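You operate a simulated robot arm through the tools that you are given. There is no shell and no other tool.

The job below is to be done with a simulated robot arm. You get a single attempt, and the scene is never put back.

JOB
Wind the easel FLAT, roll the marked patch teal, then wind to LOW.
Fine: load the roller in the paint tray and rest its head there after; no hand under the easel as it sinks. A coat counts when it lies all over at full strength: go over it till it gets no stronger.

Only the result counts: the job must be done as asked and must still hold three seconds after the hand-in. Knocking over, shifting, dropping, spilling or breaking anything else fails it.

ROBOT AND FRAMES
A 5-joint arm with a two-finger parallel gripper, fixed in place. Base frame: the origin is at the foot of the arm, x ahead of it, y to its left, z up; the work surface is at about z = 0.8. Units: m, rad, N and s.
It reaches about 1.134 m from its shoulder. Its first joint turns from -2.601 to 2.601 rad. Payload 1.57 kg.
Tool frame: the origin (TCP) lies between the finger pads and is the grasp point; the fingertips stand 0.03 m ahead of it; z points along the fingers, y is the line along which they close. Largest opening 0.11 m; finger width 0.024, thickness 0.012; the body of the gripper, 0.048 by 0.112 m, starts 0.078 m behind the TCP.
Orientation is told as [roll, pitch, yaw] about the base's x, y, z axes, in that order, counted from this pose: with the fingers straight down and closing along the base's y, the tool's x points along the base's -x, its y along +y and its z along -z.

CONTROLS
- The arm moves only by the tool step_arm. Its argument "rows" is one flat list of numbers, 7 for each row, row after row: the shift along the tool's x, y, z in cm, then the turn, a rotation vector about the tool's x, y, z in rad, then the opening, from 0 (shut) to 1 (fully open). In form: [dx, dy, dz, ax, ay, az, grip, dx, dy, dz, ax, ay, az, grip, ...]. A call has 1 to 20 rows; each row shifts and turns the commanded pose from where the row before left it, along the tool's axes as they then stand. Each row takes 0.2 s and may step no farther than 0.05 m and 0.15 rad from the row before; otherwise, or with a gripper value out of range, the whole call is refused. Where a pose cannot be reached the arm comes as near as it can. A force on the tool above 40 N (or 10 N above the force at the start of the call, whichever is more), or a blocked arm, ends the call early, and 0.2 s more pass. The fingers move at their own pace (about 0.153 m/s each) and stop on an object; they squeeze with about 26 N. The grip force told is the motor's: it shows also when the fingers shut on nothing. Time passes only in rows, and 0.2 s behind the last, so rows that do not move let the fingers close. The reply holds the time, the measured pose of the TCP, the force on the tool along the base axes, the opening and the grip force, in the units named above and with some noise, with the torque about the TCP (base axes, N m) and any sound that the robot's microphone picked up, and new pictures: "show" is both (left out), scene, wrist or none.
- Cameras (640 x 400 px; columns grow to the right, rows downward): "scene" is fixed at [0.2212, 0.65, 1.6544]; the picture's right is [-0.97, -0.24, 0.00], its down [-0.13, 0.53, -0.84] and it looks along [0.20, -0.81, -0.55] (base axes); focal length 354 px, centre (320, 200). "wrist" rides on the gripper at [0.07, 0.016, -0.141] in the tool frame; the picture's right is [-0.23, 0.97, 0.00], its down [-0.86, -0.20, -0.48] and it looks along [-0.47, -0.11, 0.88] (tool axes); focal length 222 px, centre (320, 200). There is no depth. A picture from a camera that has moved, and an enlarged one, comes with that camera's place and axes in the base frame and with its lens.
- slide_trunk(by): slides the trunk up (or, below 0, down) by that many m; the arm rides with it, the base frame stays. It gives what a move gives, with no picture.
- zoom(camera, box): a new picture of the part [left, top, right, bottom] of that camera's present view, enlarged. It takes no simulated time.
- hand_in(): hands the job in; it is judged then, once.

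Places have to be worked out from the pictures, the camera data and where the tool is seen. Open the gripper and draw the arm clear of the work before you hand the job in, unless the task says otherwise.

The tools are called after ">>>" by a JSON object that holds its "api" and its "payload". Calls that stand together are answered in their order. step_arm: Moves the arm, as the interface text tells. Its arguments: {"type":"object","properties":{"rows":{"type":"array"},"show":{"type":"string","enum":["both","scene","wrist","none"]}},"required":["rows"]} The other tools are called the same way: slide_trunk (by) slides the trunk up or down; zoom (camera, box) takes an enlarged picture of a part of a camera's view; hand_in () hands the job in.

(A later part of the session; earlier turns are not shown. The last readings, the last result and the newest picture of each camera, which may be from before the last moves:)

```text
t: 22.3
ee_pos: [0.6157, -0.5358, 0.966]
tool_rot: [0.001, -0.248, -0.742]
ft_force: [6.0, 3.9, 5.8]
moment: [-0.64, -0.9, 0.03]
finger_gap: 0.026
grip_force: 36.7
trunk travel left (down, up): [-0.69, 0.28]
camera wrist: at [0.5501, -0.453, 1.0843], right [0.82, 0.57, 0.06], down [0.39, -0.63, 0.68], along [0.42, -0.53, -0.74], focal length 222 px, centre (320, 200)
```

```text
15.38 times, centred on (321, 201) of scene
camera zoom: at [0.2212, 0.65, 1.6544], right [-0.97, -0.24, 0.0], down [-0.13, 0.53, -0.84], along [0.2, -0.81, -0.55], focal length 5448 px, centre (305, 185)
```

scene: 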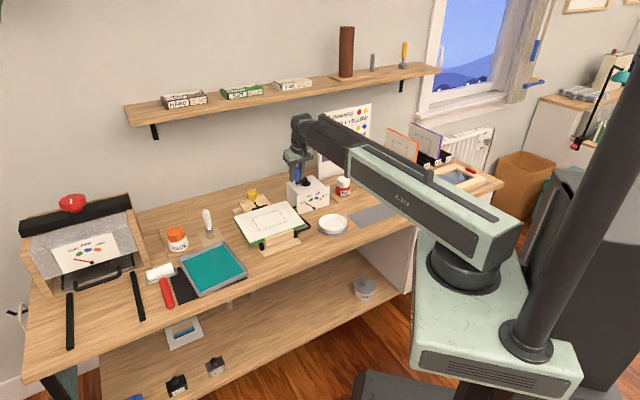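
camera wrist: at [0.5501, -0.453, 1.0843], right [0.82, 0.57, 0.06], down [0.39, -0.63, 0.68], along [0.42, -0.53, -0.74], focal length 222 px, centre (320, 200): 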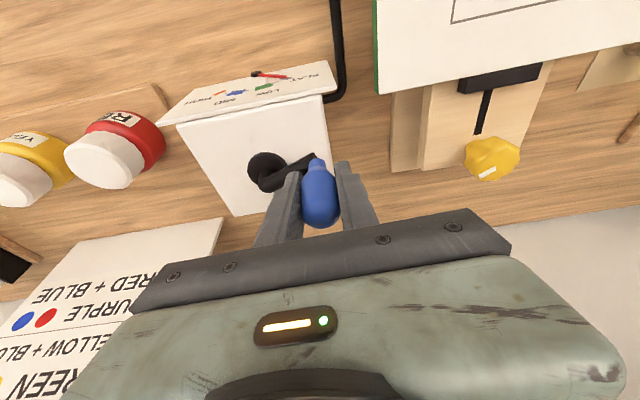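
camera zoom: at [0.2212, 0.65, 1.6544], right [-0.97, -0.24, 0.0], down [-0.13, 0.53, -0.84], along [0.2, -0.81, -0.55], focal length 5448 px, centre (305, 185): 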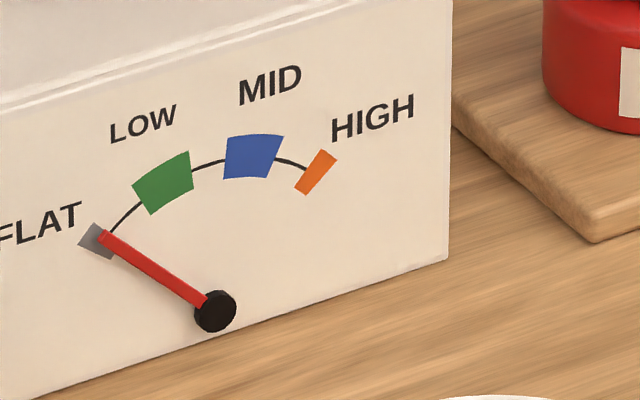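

The pointer is inside the near edge of the FLAT mark. I'll wind a quarter radian more and check for a stop.

>>> {"api": "step_arm", "payload": {"rows": [1.216, -0.54, -0.31, 0, 0, 0, 0], "show": "none"}}

>>> {"api": "zoom", "payload": {"camera": "scene", "box": [305, 188, 337, 214]}}

>>> {"api": "zoom", "payload": {"camera": "scene", "box": [225, 190, 335, 256]}}

```text
t: 22.7
ee_pos: [0.6018, -0.5298, 0.9647]
tool_rot: [0.0, -0.252, -0.742]
ft_force: [2.7, 5.5, 4.3]
moment: [-0.48, -0.97, 0.01]
finger_gap: 0.026
grip_force: 37.3
trunk travel left (down, up): [-0.69, 0.28]
```

```text
15.38 times, centred on (321, 201) of scene
camera zoom: at [0.2212, 0.65, 1.6544], right [-0.97, -0.24, 0.0], down [-0.13, 0.53, -0.84], along [0.2, -0.81, -0.55], focal length 5448 px, centre (305, 185)
```

zoom: 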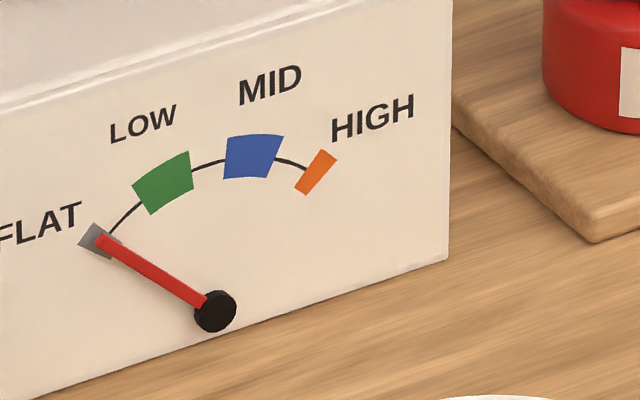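

```text
5.82 times, centred on (280, 223) of scene
camera zoom: at [0.2212, 0.65, 1.6544], right [-0.97, -0.24, 0.0], down [-0.13, 0.53, -0.84], along [0.2, -0.81, -0.55], focal length 2060 px, centre (553, 66)
```

zoom: 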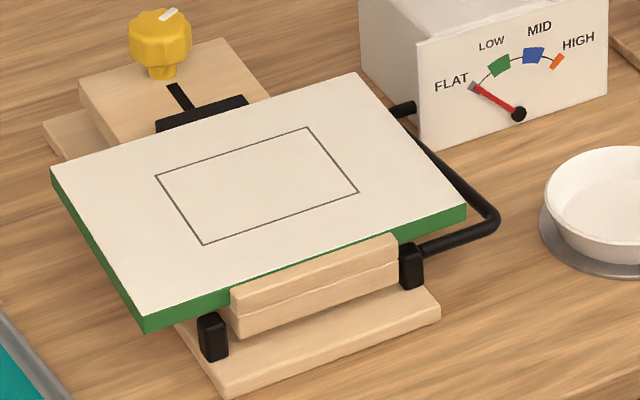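

Pointer about mid-mark now, and the crank still turns freely. I'll go on another quarter radian to find the stop.

>>> {"api": "step_arm", "payload": {"rows": [1.045, -0.852, -0.266, 0, 0, 0, 0], "show": "none"}}

>>> {"api": "zoom", "payload": {"camera": "scene", "box": [305, 188, 337, 214]}}

>>> {"api": "zoom", "payload": {"camera": "scene", "box": [225, 190, 335, 256]}}

```text
t: 23.1
ee_pos: [0.5883, -0.5308, 0.9642]
tool_rot: [-0.001, -0.25, -0.742]
ft_force: [1.4, 7.3, 3.7]
moment: [-0.46, -0.97, -0.02]
finger_gap: 0.0259
grip_force: 37.0
trunk travel left (down, up): [-0.69, 0.28]
```

```text
15.38 times, centred on (321, 201) of scene
camera zoom: at [0.2212, 0.65, 1.6544], right [-0.97, -0.24, 0.0], down [-0.13, 0.53, -0.84], along [0.2, -0.81, -0.55], focal length 5448 px, centre (305, 185)
```

zoom: 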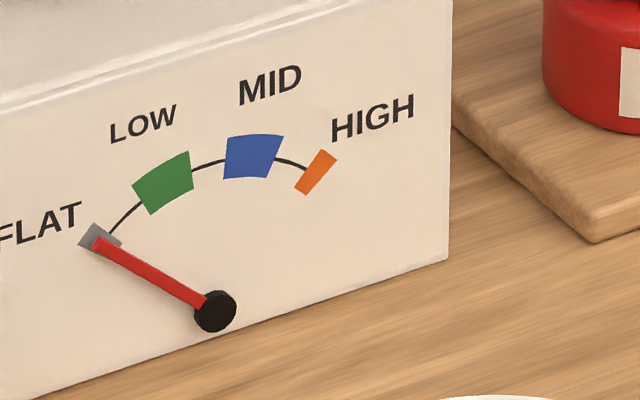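

```text
5.82 times, centred on (280, 223) of scene
camera zoom: at [0.2212, 0.65, 1.6544], right [-0.97, -0.24, 0.0], down [-0.13, 0.53, -0.84], along [0.2, -0.81, -0.55], focal length 2060 px, centre (553, 66)
```

zoom: 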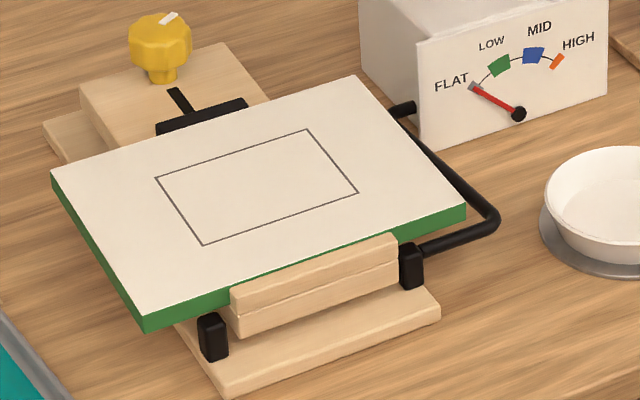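

Pointer at the centre of the FLAT mark and the patch corners compute to a level rectangle. I'll nudge slightly further (0.15 rad) to see whether an end stop is there.

>>> {"api": "step_arm", "payload": {"rows": [0.526, -0.62, -0.134, 0, 0, 0, 0], "show": "none"}}

>>> {"api": "zoom", "payload": {"camera": "scene", "box": [305, 188, 337, 214]}}

>>> {"api": "zoom", "payload": {"camera": "wrist", "box": [340, 0, 640, 190]}}

```text
t: 23.5
ee_pos: [0.5802, -0.5301, 0.9647]
tool_rot: [-0.001, -0.249, -0.74]
ft_force: [0.3, 9.0, 2.5]
moment: [-0.25, -0.66, 0.0]
finger_gap: 0.0259
grip_force: 37.3
trunk travel left (down, up): [-0.69, 0.28]
```

```text
15.38 times, centred on (321, 201) of scene
camera zoom: at [0.2212, 0.65, 1.6544], right [-0.97, -0.24, 0.0], down [-0.13, 0.53, -0.84], along [0.2, -0.81, -0.55], focal length 5448 px, centre (305, 185)
```

zoom: 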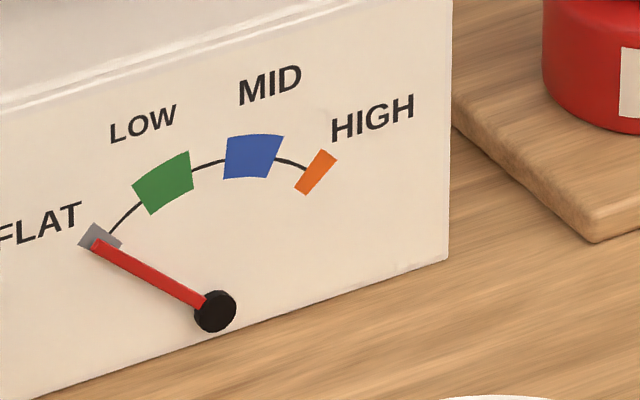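

```text
2.11 times, centred on (490, 95) of wrist
camera zoom: at [0.5149, -0.449, 1.0844], right [0.82, 0.57, 0.06], down [0.39, -0.63, 0.67], along [0.42, -0.53, -0.74], focal length 468 px, centre (-38, 421)
```

zoom: 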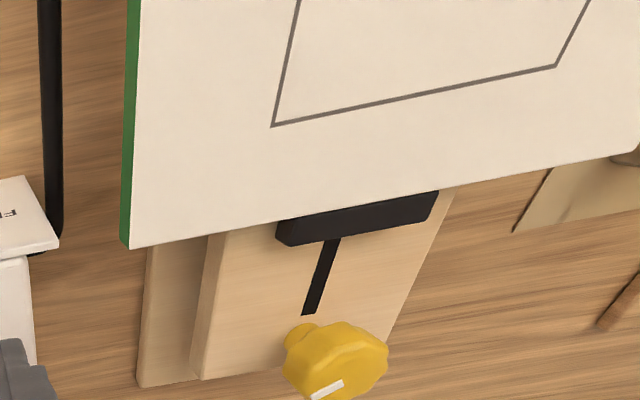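

The pointer sits within the FLAT mark, just past its centre. I'll release the handle, raise the trunk, and straighten the tool.

>>> {"api": "step_arm", "payload": {"rows": [0, 0, 0, 0, 0, 0, 1, 0, 0, 0, 0, 0, 0, 1, 0, 0, 0, 0, 0, 0, 1], "show": "none"}}

>>> {"api": "slide_trunk", "payload": {"by": 0.15}}

>>> {"api": "zoom", "payload": {"camera": "scene", "box": [305, 188, 337, 214]}}

```text
t: 24.3
ee_pos: [0.5816, -0.5331, 0.9646]
tool_rot: [0.0, -0.249, -0.741]
ft_force: [0.1, 0.4, -0.6]
moment: [0.01, -0.02, 0.02]
finger_gap: 0.1098
grip_force: 0.0
trunk travel left (down, up): [-0.69, 0.28]
```

```text
t: 26.1
ee_pos: [0.5813, -0.5327, 1.1126]
tool_rot: [-0.001, -0.249, -0.743]
ft_force: [-0.4, 0.1, 0.3]
moment: [-0.02, 0.0, 0.0]
finger_gap: 0.11
grip_force: 0.0
trunk travel left (down, up): [-0.84, 0.13]
```

```text
15.38 times, centred on (321, 201) of scene
camera zoom: at [0.2212, 0.65, 1.6544], right [-0.97, -0.24, 0.0], down [-0.13, 0.53, -0.84], along [0.2, -0.81, -0.55], focal length 5448 px, centre (305, 185)
```

zoom: 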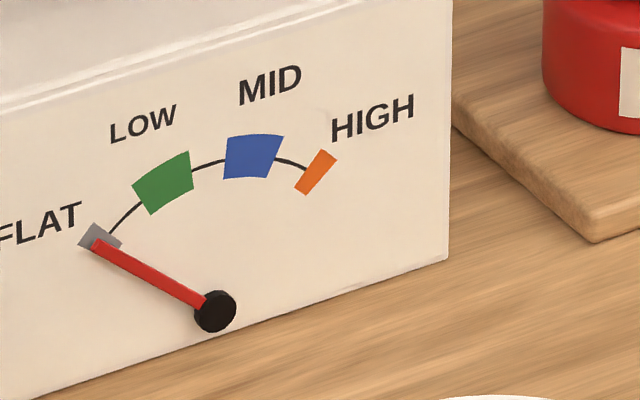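

The gauge holds at FLAT with the crank released. I'll straighten the tool and travel high over to the roller and tray.

>>> {"api": "step_arm", "payload": {"rows": [0, 0, 0, 0, 0.125, 0, 1, 0, 0, 0, 0, 0.125, 0, 1, 1.3, 4.64, 0, 0, 0, 0, 1, 1.3, 4.64, 0, 0, 0, 0, 1, 1.3, 4.64, 0, 0, 0, 0, 1, 1.3, 4.64, 0, 0, 0, 0, 1, 1.3, 4.64, 0, 0, 0, 0, 1, 1.3, 4.64, 0, 0, 0, 0, 1, 1.3, 4.64, 0, 0, 0, 0, 1, 1.3, 4.64, 0, 0, 0, 0, 1, 1.3, 4.64, 0, 0, 0, 0, 1, 1.3, 4.64, 0, 0, 0, 0, 1, 1.3, 4.64, 0, 0, 0, 0, 1, 0, 0, 0, 0, 0, 0, 1], "show": "both"}}

```text
t: 29.1
ee_pos: [0.8211, -0.0593, 1.1067]
tool_rot: [0.0, 0.0, -0.742]
ft_force: [-0.1, 0.3, 0.6]
moment: [0.01, 0.04, -0.02]
finger_gap: 0.1098
grip_force: 0.0
out of reach, approached as far as the arm can: row 1
trunk travel left (down, up): [-0.84, 0.13]
camera wrist: at [0.7799, 0.0008, 1.2482], right [0.83, 0.56, 0.0], down [0.5, -0.73, 0.48], along [0.27, -0.4, -0.88], focal length 222 px, centre (320, 200)
```

scene: 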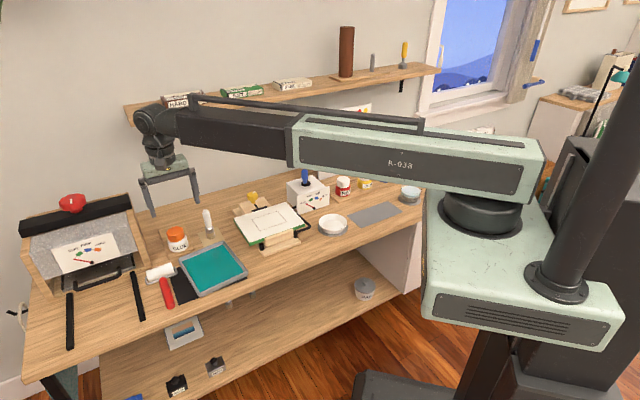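
wrist: 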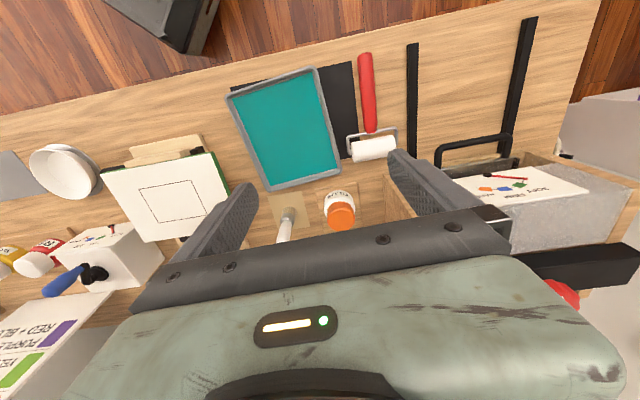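

A good overhead view. I'll zoom in on the roller and tray for measurements.

>>> {"api": "zoom", "payload": {"camera": "wrist", "box": [320, 35, 440, 175]}}

>>> {"api": "zoom", "payload": {"camera": "wrist", "box": [215, 50, 375, 200]}}

>>> {"api": "zoom", "payload": {"camera": "wrist", "box": [90, 120, 240, 250]}}

>>> {"api": "zoom", "payload": {"camera": "scene", "box": [135, 240, 255, 320]}}

```text
2.86 times, centred on (380, 105) of wrist
camera zoom: at [0.7799, 0.0008, 1.2482], right [0.83, 0.56, 0.0], down [0.5, -0.73, 0.48], along [0.27, -0.4, -0.88], focal length 635 px, centre (149, 471)
```

zoom: 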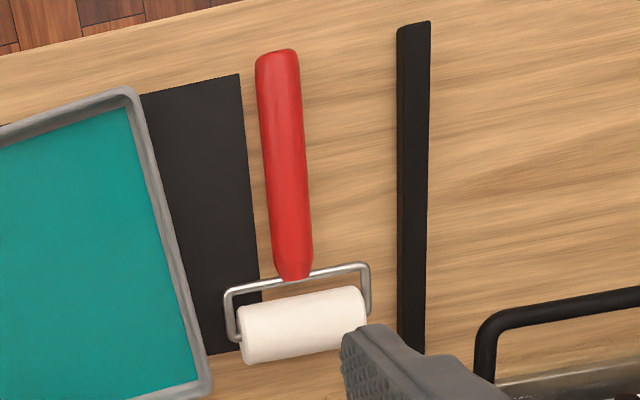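

```text
2.67 times, centred on (295, 125) of wrist
camera zoom: at [0.7799, 0.0008, 1.2482], right [0.83, 0.56, 0.0], down [0.5, -0.73, 0.48], along [0.27, -0.4, -0.88], focal length 592 px, centre (387, 400)
```

zoom: 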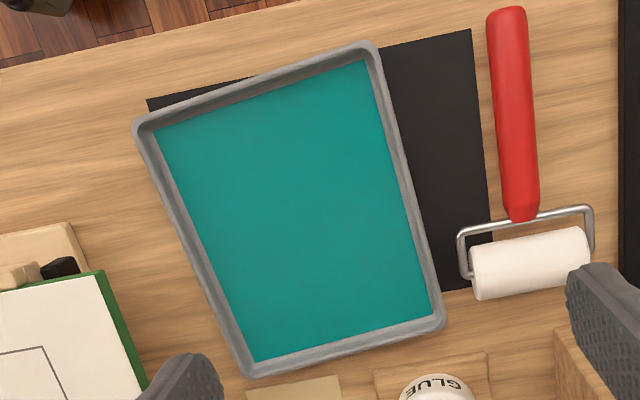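

```text
3.08 times, centred on (165, 185) of wrist
camera zoom: at [0.7799, 0.0008, 1.2482], right [0.83, 0.56, 0.0], down [0.5, -0.73, 0.48], along [0.27, -0.4, -0.88], focal length 684 px, centre (797, 246)
```

zoom: 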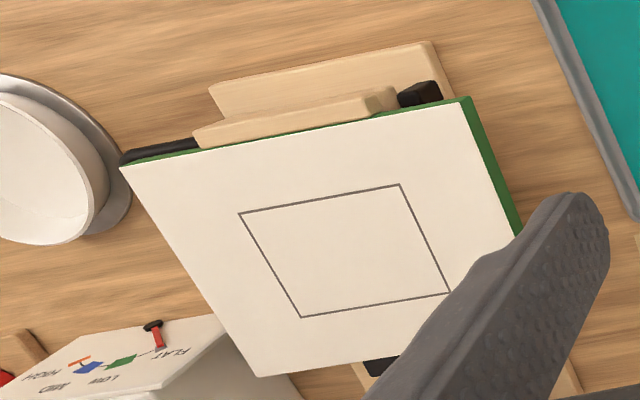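

```text
5.00 times, centred on (195, 280) of scene
camera zoom: at [0.2212, 0.65, 1.6544], right [-0.97, -0.24, 0.0], down [-0.13, 0.53, -0.84], along [0.2, -0.81, -0.55], focal length 1771 px, centre (945, -200)
```

zoom: 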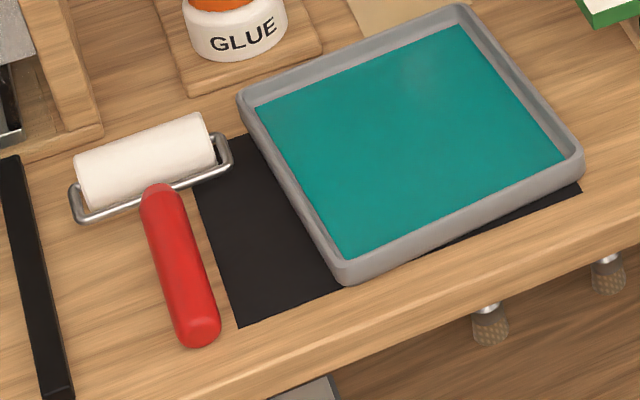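

Measurements: the roller handle lies along about −45° from (0.82, 0.07) to (0.907, −0.018). The sleeve is centered near (0.933, −0.041), 8 cm long and about 1.5 cm in radius. The patch is level at z≈0.863, centered near (0.6615, −0.3395). I'll move above the handle with the fingers half open, then lower part way.

>>> {"api": "step_arm", "payload": {"rows": [0.35, 4.5, 0, 0, 0, 0.024, 0.5, 0.35, 4.5, 0, 0, 0, 0.023, 0.5, 0, 0, 0, 0, 0, 0, 0.5], "show": "none"}}

>>> {"api": "slide_trunk", "payload": {"by": -0.15}}

>>> {"api": "step_arm", "payload": {"rows": [0, 0, 0, 0, 0, 0, 0.5], "show": "both"}}

```text
t: 29.9
ee_pos: [0.8768, 0.0104, 1.1073]
tool_rot: [0.001, -0.001, -0.789]
ft_force: [-0.1, 0.6, 0.7]
moment: [0.02, 0.02, -0.02]
finger_gap: 0.0549
grip_force: 0.0
trunk travel left (down, up): [-0.84, 0.13]
```

```text
t: 31.6
ee_pos: [0.8766, 0.0107, 0.9569]
tool_rot: [-0.001, 0.002, -0.791]
ft_force: [-0.2, 0.5, -0.2]
moment: [0.0, -0.01, 0.01]
finger_gap: 0.055
grip_force: 0.1
trunk travel left (down, up): [-0.69, 0.28]
```

```text
t: 32.0
ee_pos: [0.877, 0.0108, 0.9567]
tool_rot: [0.0, 0.001, -0.788]
ft_force: [0.0, 0.6, -0.4]
moment: [0.0, 0.01, 0.0]
finger_gap: 0.055
grip_force: 0.0
trunk travel left (down, up): [-0.69, 0.28]
camera wrist: at [0.839, 0.0727, 1.0981], right [0.85, 0.52, 0.0], down [0.46, -0.75, 0.48], along [0.25, -0.41, -0.88], focal length 222 px, centre (320, 200)
```

scene: 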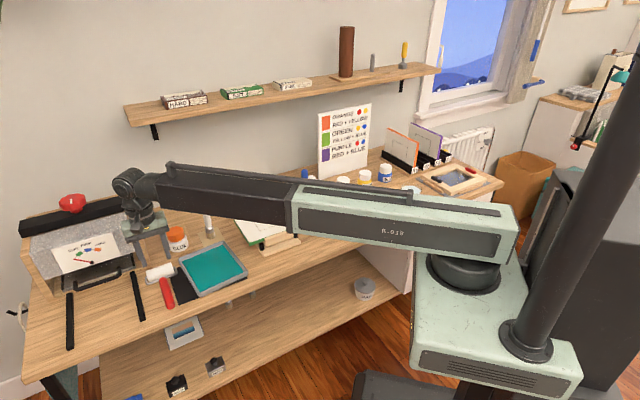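
wrist: 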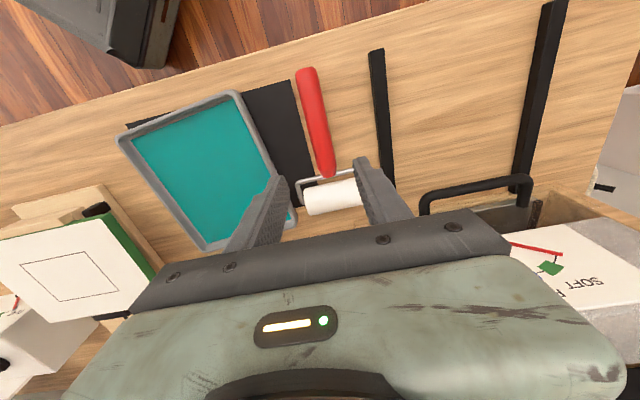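

>>> {"api": "zoom", "payload": {"camera": "wrist", "box": [260, 50, 400, 230]}}

>>> {"api": "zoom", "payload": {"camera": "scene", "box": [110, 200, 210, 310]}}

```text
2.22 times, centred on (330, 140) of wrist
camera zoom: at [0.839, 0.0727, 1.0981], right [0.85, 0.52, 0.0], down [0.46, -0.75, 0.48], along [0.25, -0.41, -0.88], focal length 494 px, centre (298, 333)
```

zoom: 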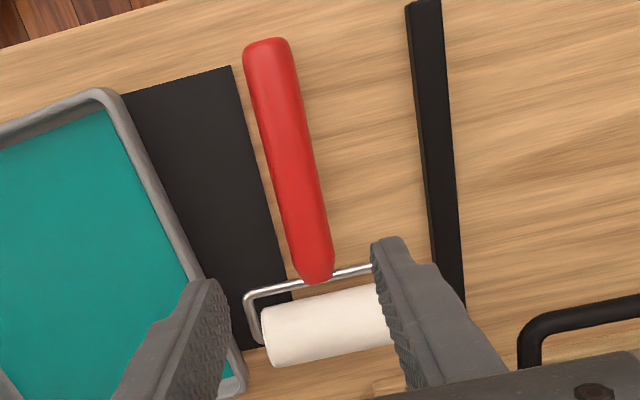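

```text
3.64 times, centred on (160, 255) of scene
camera zoom: at [0.2212, 0.65, 1.6544], right [-0.97, -0.24, 0.0], down [-0.13, 0.53, -0.84], along [0.2, -0.81, -0.55], focal length 1288 px, centre (902, 0)
```

zoom: 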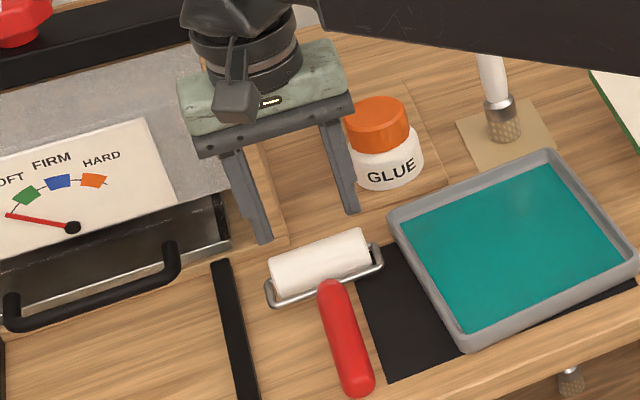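

The handle is directly below the TCP and aligned within about 1°. I'll lower until the fingertips are just above the table (TCP z≈0.836).

>>> {"api": "slide_trunk", "payload": {"by": -0.11}}

>>> {"api": "slide_trunk", "payload": {"by": -0.011}}

>>> {"api": "step_arm", "payload": {"rows": [0, 0, 0, 0, 0, 0, 0.5], "show": "both"}}

```text
t: 33.5
ee_pos: [0.877, 0.0105, 0.8465]
tool_rot: [0.001, -0.001, -0.788]
ft_force: [-0.3, 0.2, 0.4]
moment: [0.02, -0.01, -0.04]
finger_gap: 0.0549
grip_force: 0.1
trunk travel left (down, up): [-0.58, 0.39]
```

```text
t: 34.0
ee_pos: [0.8774, 0.01, 0.8356]
tool_rot: [0.0, -0.001, -0.788]
ft_force: [0.0, 0.1, -0.6]
moment: [0.0, 0.01, 0.01]
finger_gap: 0.0554
grip_force: 0.0
trunk travel left (down, up): [-0.569, 0.401]
```

```text
t: 34.4
ee_pos: [0.8776, 0.0112, 0.8366]
tool_rot: [0.0, 0.0, -0.789]
ft_force: [-0.9, 0.6, 0.5]
moment: [0.04, -0.01, 0.05]
finger_gap: 0.055
grip_force: 0.0
trunk travel left (down, up): [-0.569, 0.401]
camera wrist: at [0.839, 0.0727, 0.9771], right [0.85, 0.52, 0.0], down [0.46, -0.75, 0.48], along [0.25, -0.41, -0.88], focal length 222 px, centre (320, 200)
```

scene: 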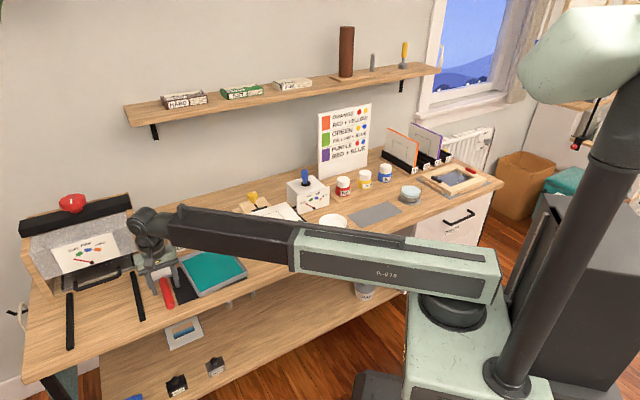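
wrist: 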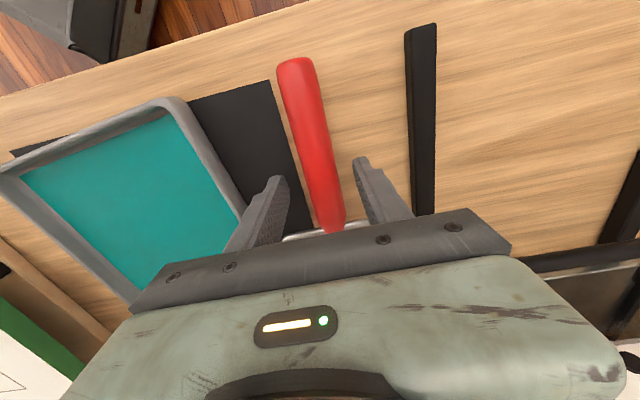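

Fingers straddle the handle with no contact. I'll lower 3 mm more and close.

>>> {"api": "slide_trunk", "payload": {"by": -0.003}}

>>> {"api": "step_arm", "payload": {"rows": [0, 0, 0, 0, 0, 0, 0.25, 0, 0, 0, 0, 0, 0, 0, 0, 0, 0, 0, 0, 0, 0, 0, 0, 0, 0, 0, 0, 0], "show": "both"}}

```text
t: 35.0
ee_pos: [0.8778, 0.0114, 0.833]
tool_rot: [0.001, 0.0, -0.788]
ft_force: [0.8, -0.2, 0.1]
moment: [0.01, -0.03, 0.02]
finger_gap: 0.055
grip_force: 0.0
trunk travel left (down, up): [-0.566, 0.404]
```

```text
t: 36.0
ee_pos: [0.8769, 0.0109, 0.8334]
tool_rot: [0.0, 0.0, -0.788]
ft_force: [0.9, -0.5, 1.1]
moment: [0.05, -0.01, 0.31]
finger_gap: 0.0244
grip_force: 26.0
trunk travel left (down, up): [-0.566, 0.404]
camera wrist: at [0.8389, 0.0726, 0.9742], right [0.85, 0.52, 0.0], down [0.46, -0.75, 0.48], along [0.25, -0.41, -0.88], focal length 222 px, centre (320, 200)
```

scene: 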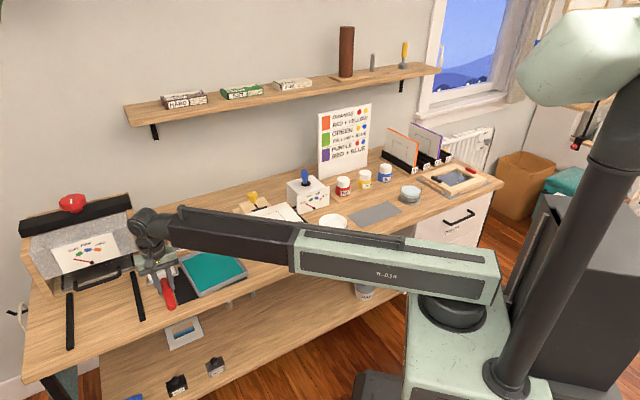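
wrist: 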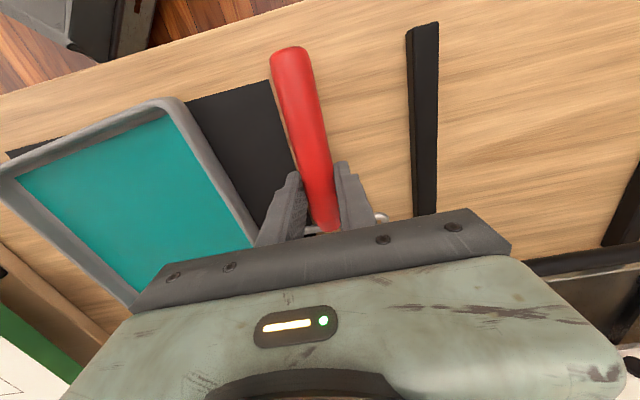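

Gripped at 24.4 mm. Now lift clear of the tray rim and check that the roller hangs level in the grip.

>>> {"api": "slide_trunk", "payload": {"by": 0.12}}

>>> {"api": "step_arm", "payload": {"rows": [0, 0, 0, 0, 0, 0, 0], "show": "both"}}

>>> {"api": "zoom", "payload": {"camera": "scene", "box": [100, 170, 250, 310]}}

```text
t: 37.5
ee_pos: [0.8775, 0.0123, 0.9518]
tool_rot: [-0.001, 0.001, -0.789]
ft_force: [0.2, 1.0, -1.2]
moment: [0.03, 0.03, 0.03]
finger_gap: 0.0248
grip_force: 26.1
trunk travel left (down, up): [-0.686, 0.284]
```

```text
t: 37.9
ee_pos: [0.8775, 0.0102, 0.9517]
tool_rot: [0.0, 0.001, -0.788]
ft_force: [0.3, -0.1, -2.6]
moment: [0.0, 0.01, -0.05]
finger_gap: 0.0248
grip_force: 26.1
trunk travel left (down, up): [-0.686, 0.284]
camera wrist: at [0.8391, 0.0726, 1.094], right [0.85, 0.52, 0.0], down [0.46, -0.75, 0.48], along [0.25, -0.41, -0.88], focal length 222 px, centre (320, 200)
```

scene: 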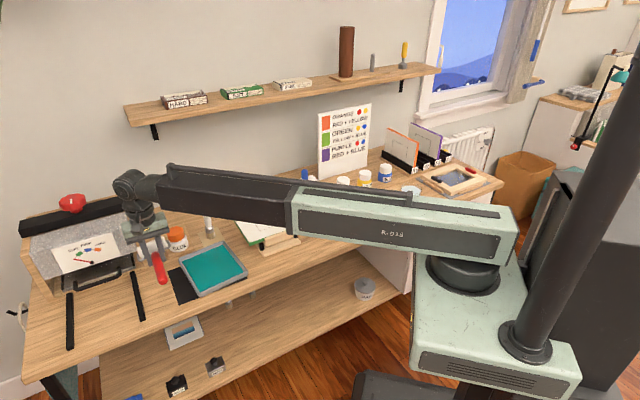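
wrist: 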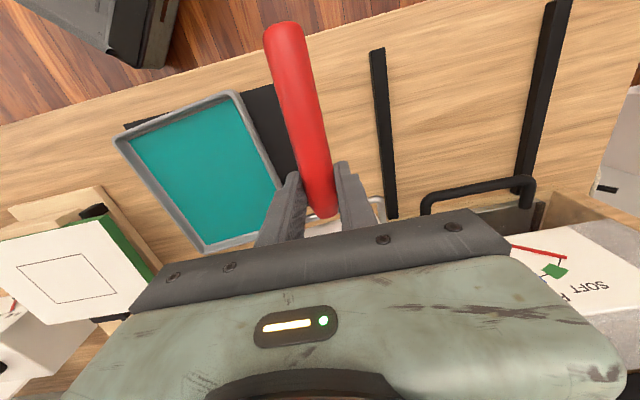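

```text
2.86 times, centred on (175, 240) of scene
camera zoom: at [0.2212, 0.65, 1.6544], right [-0.97, -0.24, 0.0], down [-0.13, 0.53, -0.84], along [0.2, -0.81, -0.55], focal length 1012 px, centre (734, 86)
```

zoom: 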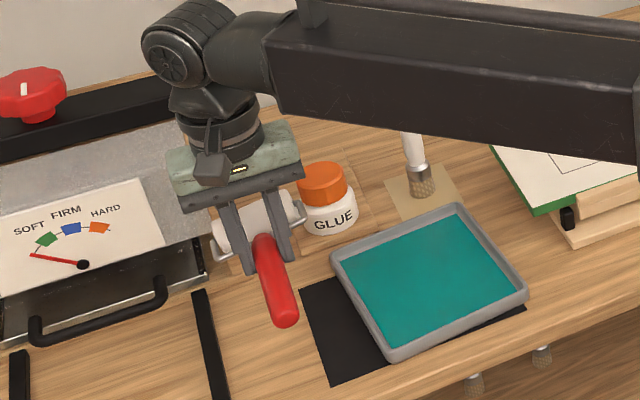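

>>> {"api": "zoom", "payload": {"camera": "wrist", "box": [220, 0, 420, 250]}}

>>> {"api": "zoom", "payload": {"camera": "scene", "box": [140, 210, 220, 290]}}

```text
1.60 times, centred on (320, 125) of wrist
camera zoom: at [0.8391, 0.0726, 1.094], right [0.85, 0.52, 0.0], down [0.46, -0.75, 0.48], along [0.25, -0.41, -0.88], focal length 355 px, centre (320, 320)
```

zoom: 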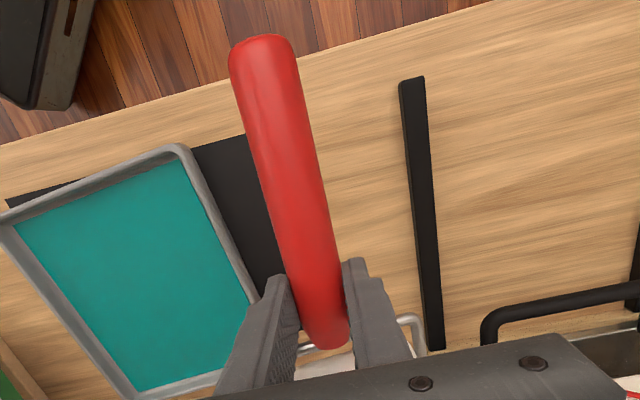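

```text
5.00 times, centred on (180, 250) of scene
camera zoom: at [0.2212, 0.65, 1.6544], right [-0.97, -0.24, 0.0], down [-0.13, 0.53, -0.84], along [0.2, -0.81, -0.55], focal length 1771 px, centre (1020, -50)
```

zoom: 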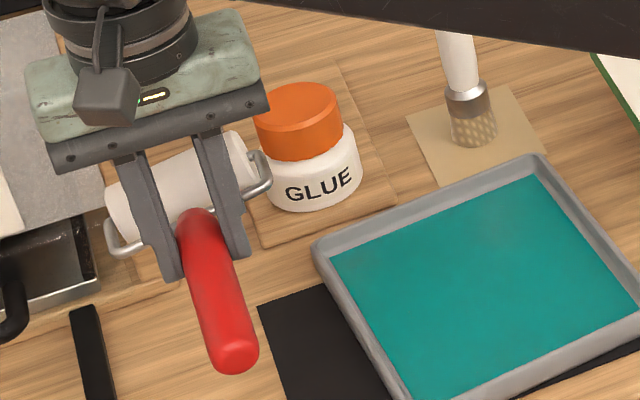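

The roller is held level and securely (about 2.6 N). I'll carry it over the tray, align it to the tray's axis (about −40°), then tilt the head down by 0.35 rad.

>>> {"api": "step_arm", "payload": {"rows": [0.88, -3.985, 0, 0, 0, 0, 0, 0.88, -3.985, 0, 0, 0, 0, 0, 0.88, -3.985, 0, 0, 0, 0, 0, 0.88, -3.985, 0, 0, 0, 0, 0, 0, 0, 0, 0, 0, -0.093, 0, 0, 0, 0, 0, 0.117, 0, 0, 0, 0, 0, 0, 0.117, 0, 0, 0, 0, 0, 0, 0.116, 0, 0, 0, 0, 0, 0, 0, 0, 0], "show": "both"}}

>>> {"api": "zoom", "payload": {"camera": "scene", "box": [140, 200, 260, 310]}}

```text
t: 39.9
ee_pos: [0.7393, -0.0769, 0.9675]
tool_rot: [0.001, 0.352, -0.697]
ft_force: [-0.1, 0.7, -1.9]
moment: [0.0, 0.01, -0.01]
finger_gap: 0.0249
grip_force: 26.2
out of reach, approached as far as the arm can: row 7, 8
trunk travel left (down, up): [-0.686, 0.284]
camera wrist: at [0.736, -0.0523, 1.1239], right [0.79, 0.61, -0.08], down [0.61, -0.77, 0.16], along [0.03, -0.17, -0.98], focal length 222 px, centre (320, 200)
```

scene: 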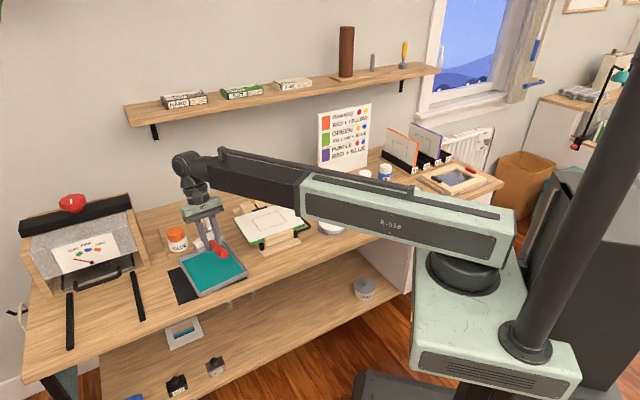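
wrist: 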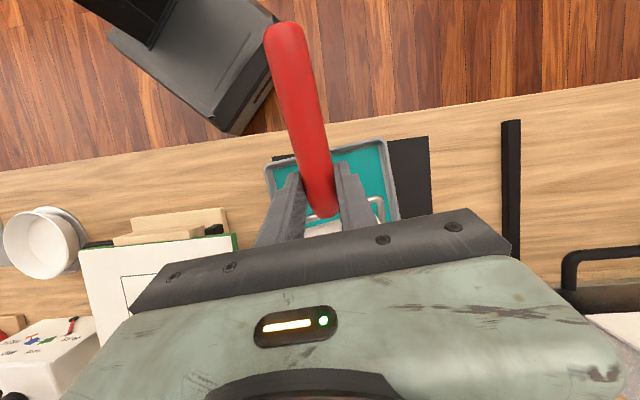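

```text
3.64 times, centred on (200, 255) of scene
camera zoom: at [0.2212, 0.65, 1.6544], right [-0.97, -0.24, 0.0], down [-0.13, 0.53, -0.84], along [0.2, -0.81, -0.55], focal length 1288 px, centre (756, 0)
```

zoom: 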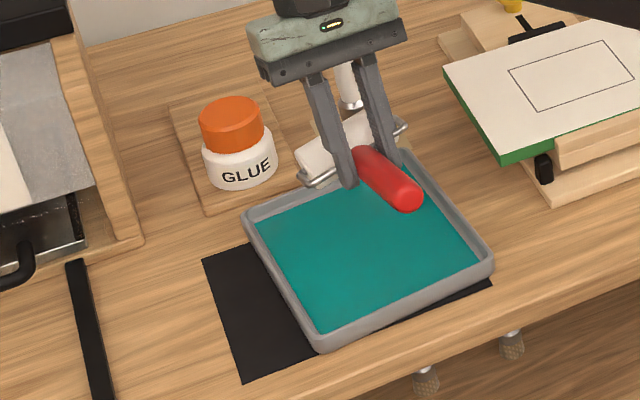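

The roller head is over the tray, tilted down. I'll lower toward the paint, then in small steps, watching the vertical force.

>>> {"api": "slide_trunk", "payload": {"by": -0.075}}

>>> {"api": "zoom", "payload": {"camera": "scene", "box": [150, 220, 250, 310]}}

>>> {"api": "zoom", "payload": {"camera": "wrist", "box": [200, 80, 440, 240]}}

```text
t: 41.0
ee_pos: [0.7396, -0.0773, 0.8914]
tool_rot: [0.0, 0.351, -0.697]
ft_force: [0.3, 0.1, -0.8]
moment: [0.0, 0.06, -0.03]
finger_gap: 0.0246
grip_force: 25.8
trunk travel left (down, up): [-0.611, 0.359]
```

```text
4.44 times, centred on (200, 265) of scene
camera zoom: at [0.2212, 0.65, 1.6544], right [-0.97, -0.24, 0.0], down [-0.13, 0.53, -0.84], along [0.2, -0.81, -0.55], focal length 1574 px, centre (853, -89)
```

zoom: 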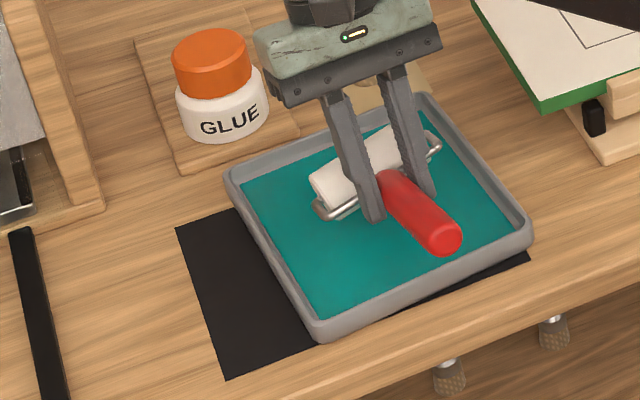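

```text
2.50 times, centred on (320, 160) of wrist
camera zoom: at [0.7359, -0.0521, 1.0488], right [0.79, 0.61, -0.08], down [0.61, -0.77, 0.16], along [0.04, -0.17, -0.98], focal length 555 px, centre (320, 300)
```

zoom: 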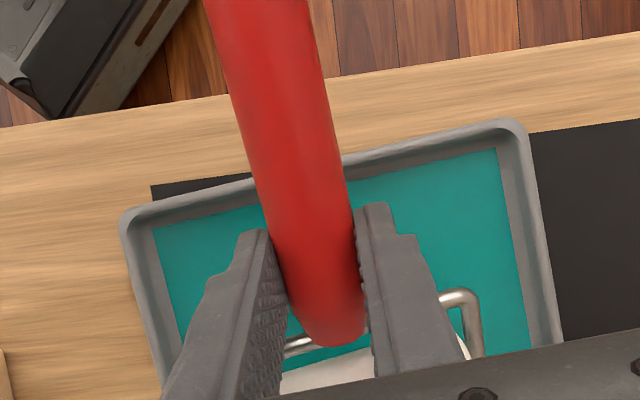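

Not touching yet. I'll zoom in on the head to see whether the sleeve is level and square.

>>> {"api": "zoom", "payload": {"camera": "scene", "box": [190, 240, 230, 275]}}

>>> {"api": "zoom", "payload": {"camera": "wrist", "box": [280, 160, 420, 240]}}

```text
11.43 times, centred on (210, 258) of scene
camera zoom: at [0.2212, 0.65, 1.6544], right [-0.97, -0.24, 0.0], down [-0.13, 0.53, -0.84], along [0.2, -0.81, -0.55], focal length 4047 px, centre (1577, -457)
```

zoom: 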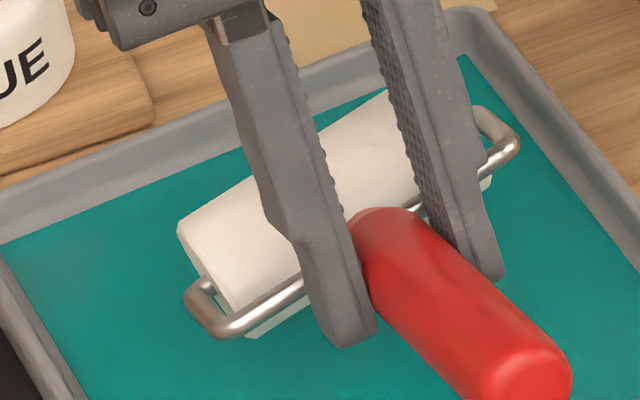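

```text
4.57 times, centred on (350, 200) of wrist
camera zoom: at [0.7359, -0.0521, 1.0488], right [0.79, 0.61, -0.08], down [0.61, -0.77, 0.16], along [0.04, -0.17, -0.98], focal length 1015 px, centre (183, 200)
```

zoom: 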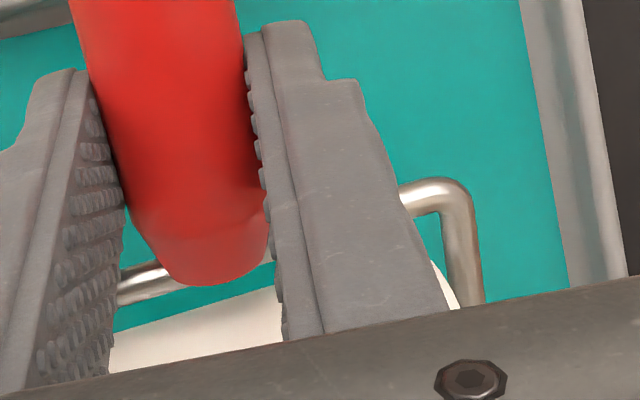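

The head looks slightly rolled (its left end lower) and close to the paint. I'll descend in small steps to find first contact.

>>> {"api": "slide_trunk", "payload": {"by": -0.006}}

>>> {"api": "slide_trunk", "payload": {"by": -0.004}}

>>> {"api": "zoom", "payload": {"camera": "scene", "box": [190, 240, 230, 275]}}

```text
t: 41.5
ee_pos: [0.7398, -0.0767, 0.886]
tool_rot: [0.0, 0.349, -0.697]
ft_force: [0.1, 0.7, -1.3]
moment: [0.05, 0.05, 0.0]
finger_gap: 0.0248
grip_force: 26.1
trunk travel left (down, up): [-0.605, 0.365]
```

```text
t: 42.1
ee_pos: [0.739, -0.0764, 0.8826]
tool_rot: [-0.001, 0.35, -0.696]
ft_force: [0.4, 0.5, -1.2]
moment: [0.01, 0.02, 0.02]
finger_gap: 0.0246
grip_force: 26.4
trunk travel left (down, up): [-0.601, 0.369]
```

```text
11.43 times, centred on (210, 258) of scene
camera zoom: at [0.2212, 0.65, 1.6544], right [-0.97, -0.24, 0.0], down [-0.13, 0.53, -0.84], along [0.2, -0.81, -0.55], focal length 4047 px, centre (1577, -457)
```

zoom: 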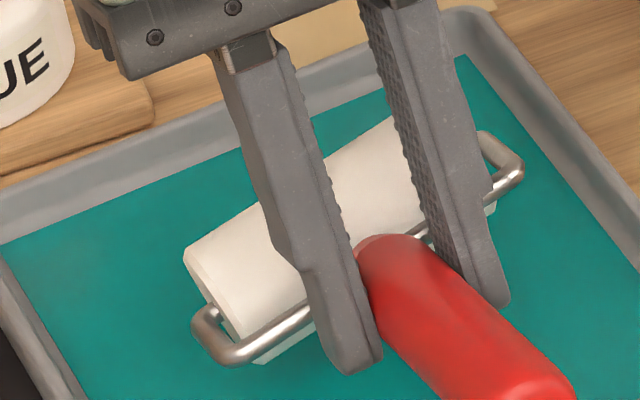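

>>> {"api": "slide_trunk", "payload": {"by": -0.004}}

>>> {"api": "slide_trunk", "payload": {"by": -0.003}}

>>> {"api": "zoom", "payload": {"camera": "scene", "box": [190, 240, 230, 275]}}

```text
t: 42.6
ee_pos: [0.7394, -0.0765, 0.8783]
tool_rot: [0.0, 0.348, -0.697]
ft_force: [-0.3, -0.4, -2.0]
moment: [0.03, -0.01, 0.01]
finger_gap: 0.0242
grip_force: 26.1
trunk travel left (down, up): [-0.597, 0.373]
```

```text
t: 43.1
ee_pos: [0.7396, -0.0762, 0.8757]
tool_rot: [0.0, 0.349, -0.698]
ft_force: [-0.2, 0.1, -1.7]
moment: [-0.01, 0.02, 0.01]
finger_gap: 0.0244
grip_force: 26.5
trunk travel left (down, up): [-0.594, 0.376]
```

```text
11.43 times, centred on (210, 258) of scene
camera zoom: at [0.2212, 0.65, 1.6544], right [-0.97, -0.24, 0.0], down [-0.13, 0.53, -0.84], along [0.2, -0.81, -0.55], focal length 4047 px, centre (1577, -457)
```

zoom: 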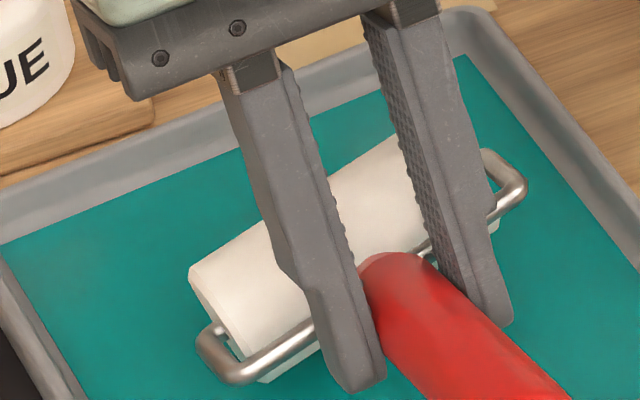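

No contact yet (still only the roller's weight). Continuing down in 3 mm steps.

>>> {"api": "slide_trunk", "payload": {"by": -0.003}}

>>> {"api": "slide_trunk", "payload": {"by": -0.003}}

>>> {"api": "zoom", "payload": {"camera": "scene", "box": [185, 235, 235, 280]}}

```text
t: 43.6
ee_pos: [0.7399, -0.0767, 0.8714]
tool_rot: [0.0, 0.349, -0.696]
ft_force: [-0.3, 0.1, -1.9]
moment: [0.02, 0.05, -0.01]
finger_gap: 0.0247
grip_force: 26.5
trunk travel left (down, up): [-0.591, 0.379]
```

```text
t: 44.1
ee_pos: [0.7386, -0.076, 0.8699]
tool_rot: [0.001, 0.351, -0.696]
ft_force: [0.4, -0.9, 4.9]
moment: [-0.06, -0.51, -0.03]
finger_gap: 0.0245
grip_force: 26.0
trunk travel left (down, up): [-0.588, 0.382]
```

```text
8.89 times, centred on (210, 258) of scene
camera zoom: at [0.2212, 0.65, 1.6544], right [-0.97, -0.24, 0.0], down [-0.13, 0.53, -0.84], along [0.2, -0.81, -0.55], focal length 3148 px, centre (1298, -311)
```

zoom: 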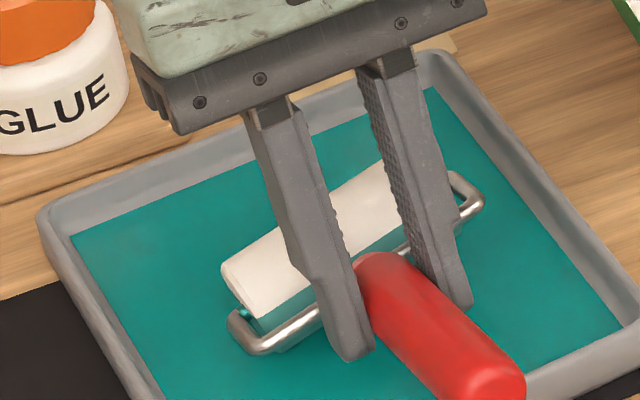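

Contact at TCP z≈0.870, with about 6–7 N and a teal band along the sleeve. The moment suggests the +e1 end is pressing harder. I'll lift 1 mm and roll the tool slightly about its x axis to level the sleeve.

>>> {"api": "slide_trunk", "payload": {"by": 0.001}}

>>> {"api": "step_arm", "payload": {"rows": [0, 0, 0, -0.03, 0, 0, 0, 0, 0, 0, 0, 0, 0, 0], "show": "none"}}

```text
t: 44.7
ee_pos: [0.7392, -0.0763, 0.8705]
tool_rot: [-0.001, 0.348, -0.697]
ft_force: [-0.8, -0.1, -1.2]
moment: [0.06, 0.01, 0.03]
finger_gap: 0.0248
grip_force: 25.8
trunk travel left (down, up): [-0.589, 0.381]
```

```text
t: 45.3
ee_pos: [0.7396, -0.0767, 0.8705]
tool_rot: [0.033, 0.352, -0.697]
ft_force: [-0.7, -0.2, -2.0]
moment: [0.04, 0.04, 0.01]
finger_gap: 0.0246
grip_force: 25.7
trunk travel left (down, up): [-0.589, 0.381]
```

Roll control works, and 1 mm of lift removed the contact. Lower 1 mm again and read the moment.

>>> {"api": "slide_trunk", "payload": {"by": -0.001}}

>>> {"api": "step_arm", "payload": {"rows": [0, 0, 0, 0, 0, 0, 0], "show": "none"}}

```text
t: 45.8
ee_pos: [0.7395, -0.0759, 0.8688]
tool_rot: [0.03, 0.351, -0.697]
ft_force: [0.0, -0.1, -1.2]
moment: [-0.02, 0.02, 0.04]
finger_gap: 0.0246
grip_force: 26.1
trunk travel left (down, up): [-0.588, 0.382]
```

```text
t: 46.2
ee_pos: [0.7391, -0.077, 0.8683]
tool_rot: [0.031, 0.349, -0.698]
ft_force: [-0.2, 0.5, -2.3]
moment: [0.03, 0.05, -0.02]
finger_gap: 0.0248
grip_force: 25.8
trunk travel left (down, up): [-0.588, 0.382]
```

>>> {"api": "slide_trunk", "payload": {"by": -0.001}}

>>> {"api": "step_arm", "payload": {"rows": [0, 0, 0, 0, 0, 0, 0], "show": "none"}}

>>> {"api": "slide_trunk", "payload": {"by": -0.001}}

>>> {"api": "step_arm", "payload": {"rows": [0, 0, 0, 0, 0, 0, 0], "show": "scene"}}

```text
t: 46.7
ee_pos: [0.7396, -0.0754, 0.8697]
tool_rot: [0.032, 0.351, -0.698]
ft_force: [2.0, -1.8, 6.0]
moment: [-0.07, -0.55, -0.06]
finger_gap: 0.0247
grip_force: 25.8
trunk travel left (down, up): [-0.587, 0.383]
```

```text
t: 47.1
ee_pos: [0.7379, -0.0767, 0.8674]
tool_rot: [0.031, 0.348, -0.697]
ft_force: [1.3, -0.1, 5.6]
moment: [-0.06, -0.5, -0.06]
finger_gap: 0.0247
grip_force: 25.6
trunk travel left (down, up): [-0.587, 0.383]
```

```text
t: 47.6
ee_pos: [0.7386, -0.0758, 0.8678]
tool_rot: [0.028, 0.351, -0.696]
ft_force: [-1.7, 0.2, 7.0]
moment: [-0.07, -0.49, -0.07]
finger_gap: 0.0247
grip_force: 25.7
trunk travel left (down, up): [-0.586, 0.384]
```

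```text
t: 48.0
ee_pos: [0.7382, -0.0759, 0.8682]
tool_rot: [0.029, 0.349, -0.697]
ft_force: [-3.3, -0.9, 5.3]
moment: [-0.04, -0.3, -0.04]
finger_gap: 0.0247
grip_force: 26.3
trunk travel left (down, up): [-0.586, 0.384]
```

scene: 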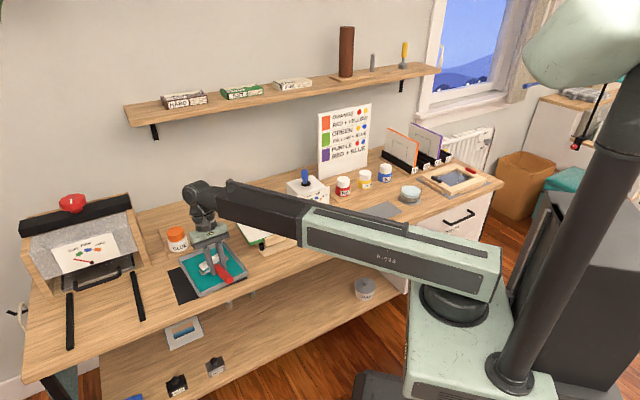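

The moment still shows the load at the +e1 end of the sleeve. I'll lift 2 mm, roll another 0.06 rad, and touch again.

>>> {"api": "slide_trunk", "payload": {"by": 0.002}}

>>> {"api": "step_arm", "payload": {"rows": [0, 0, 0, -0.06, 0, 0, 0, 0, 0, 0, 0, 0, 0, 0], "show": "none"}}

>>> {"api": "slide_trunk", "payload": {"by": -0.003}}

>>> {"api": "step_arm", "payload": {"rows": [0, 0, 0, 0, 0, 0, 0], "show": "none"}}

```text
t: 48.5
ee_pos: [0.7388, -0.076, 0.8679]
tool_rot: [0.029, 0.348, -0.697]
ft_force: [0.2, 0.9, -1.2]
moment: [0.0, 0.04, 0.01]
finger_gap: 0.0246
grip_force: 26.2
trunk travel left (down, up): [-0.588, 0.382]
```

```text
t: 49.1
ee_pos: [0.739, -0.076, 0.8694]
tool_rot: [0.089, 0.349, -0.698]
ft_force: [-0.3, -0.3, -1.8]
moment: [0.0, 0.03, 0.0]
finger_gap: 0.0246
grip_force: 25.7
trunk travel left (down, up): [-0.588, 0.382]
```

```text
t: 49.6
ee_pos: [0.7401, -0.0768, 0.8677]
tool_rot: [0.091, 0.349, -0.696]
ft_force: [-0.1, 0.1, -1.3]
moment: [0.01, 0.02, 0.03]
finger_gap: 0.0245
grip_force: 25.9
trunk travel left (down, up): [-0.585, 0.385]
```

```text
t: 50.0
ee_pos: [0.7389, -0.0768, 0.8666]
tool_rot: [0.089, 0.348, -0.697]
ft_force: [0.1, 0.4, -1.6]
moment: [-0.01, 0.03, -0.01]
finger_gap: 0.0248
grip_force: 26.7
trunk travel left (down, up): [-0.585, 0.385]
```

>>> {"api": "slide_trunk", "payload": {"by": -0.001}}

>>> {"api": "slide_trunk", "payload": {"by": -0.001}}

>>> {"api": "slide_trunk", "payload": {"by": -0.001}}

```text
t: 50.5
ee_pos: [0.7408, -0.0763, 0.8662]
tool_rot: [0.089, 0.351, -0.696]
ft_force: [0.1, -0.5, 1.0]
moment: [0.01, -0.17, 0.0]
finger_gap: 0.0247
grip_force: 25.4
trunk travel left (down, up): [-0.584, 0.386]
```

```text
t: 51.0
ee_pos: [0.7394, -0.0763, 0.8654]
tool_rot: [0.09, 0.349, -0.698]
ft_force: [1.0, -1.1, 6.6]
moment: [-0.11, -0.59, -0.04]
finger_gap: 0.0247
grip_force: 25.4
trunk travel left (down, up): [-0.583, 0.387]
```

```text
t: 51.6
ee_pos: [0.7388, -0.0766, 0.8657]
tool_rot: [0.088, 0.349, -0.697]
ft_force: [-1.0, -0.5, 8.0]
moment: [-0.07, -0.5, -0.04]
finger_gap: 0.0248
grip_force: 25.8
trunk travel left (down, up): [-0.582, 0.388]
```

Still end-loaded on the +e1 side. Let me look at the sleeve against the paint now.

>>> {"api": "zoom", "payload": {"camera": "scene", "box": [185, 235, 235, 280]}}

>>> {"api": "zoom", "payload": {"camera": "wrist", "box": [260, 140, 440, 250]}}

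```text
8.89 times, centred on (210, 258) of scene
camera zoom: at [0.2212, 0.65, 1.6544], right [-0.97, -0.24, 0.0], down [-0.13, 0.53, -0.84], along [0.2, -0.81, -0.55], focal length 3148 px, centre (1298, -311)
```

zoom: 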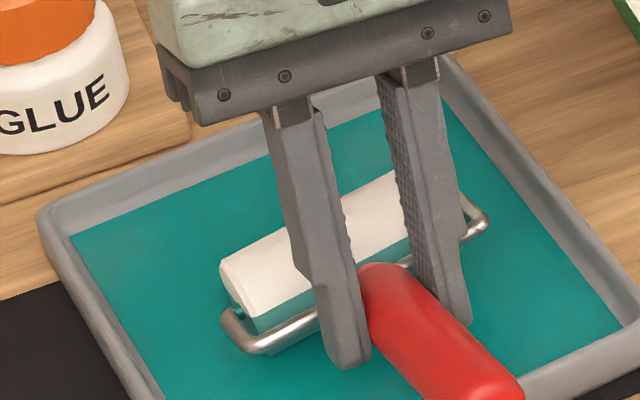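

```text
3.56 times, centred on (350, 195) of wrist
camera zoom: at [0.7271, -0.0621, 1.0221], right [0.81, 0.59, 0.0], down [0.58, -0.8, 0.14], along [0.09, -0.11, -0.99], focal length 790 px, centre (213, 218)
```

zoom: 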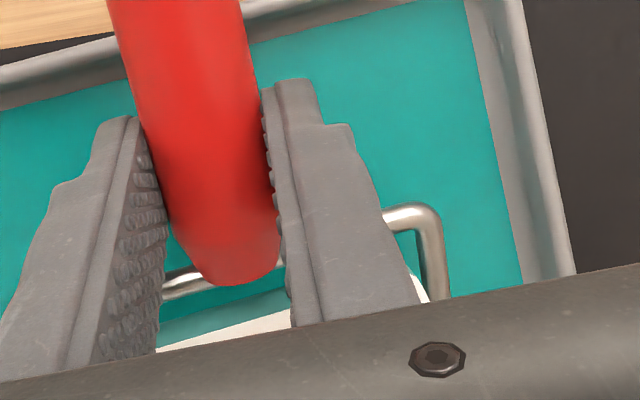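

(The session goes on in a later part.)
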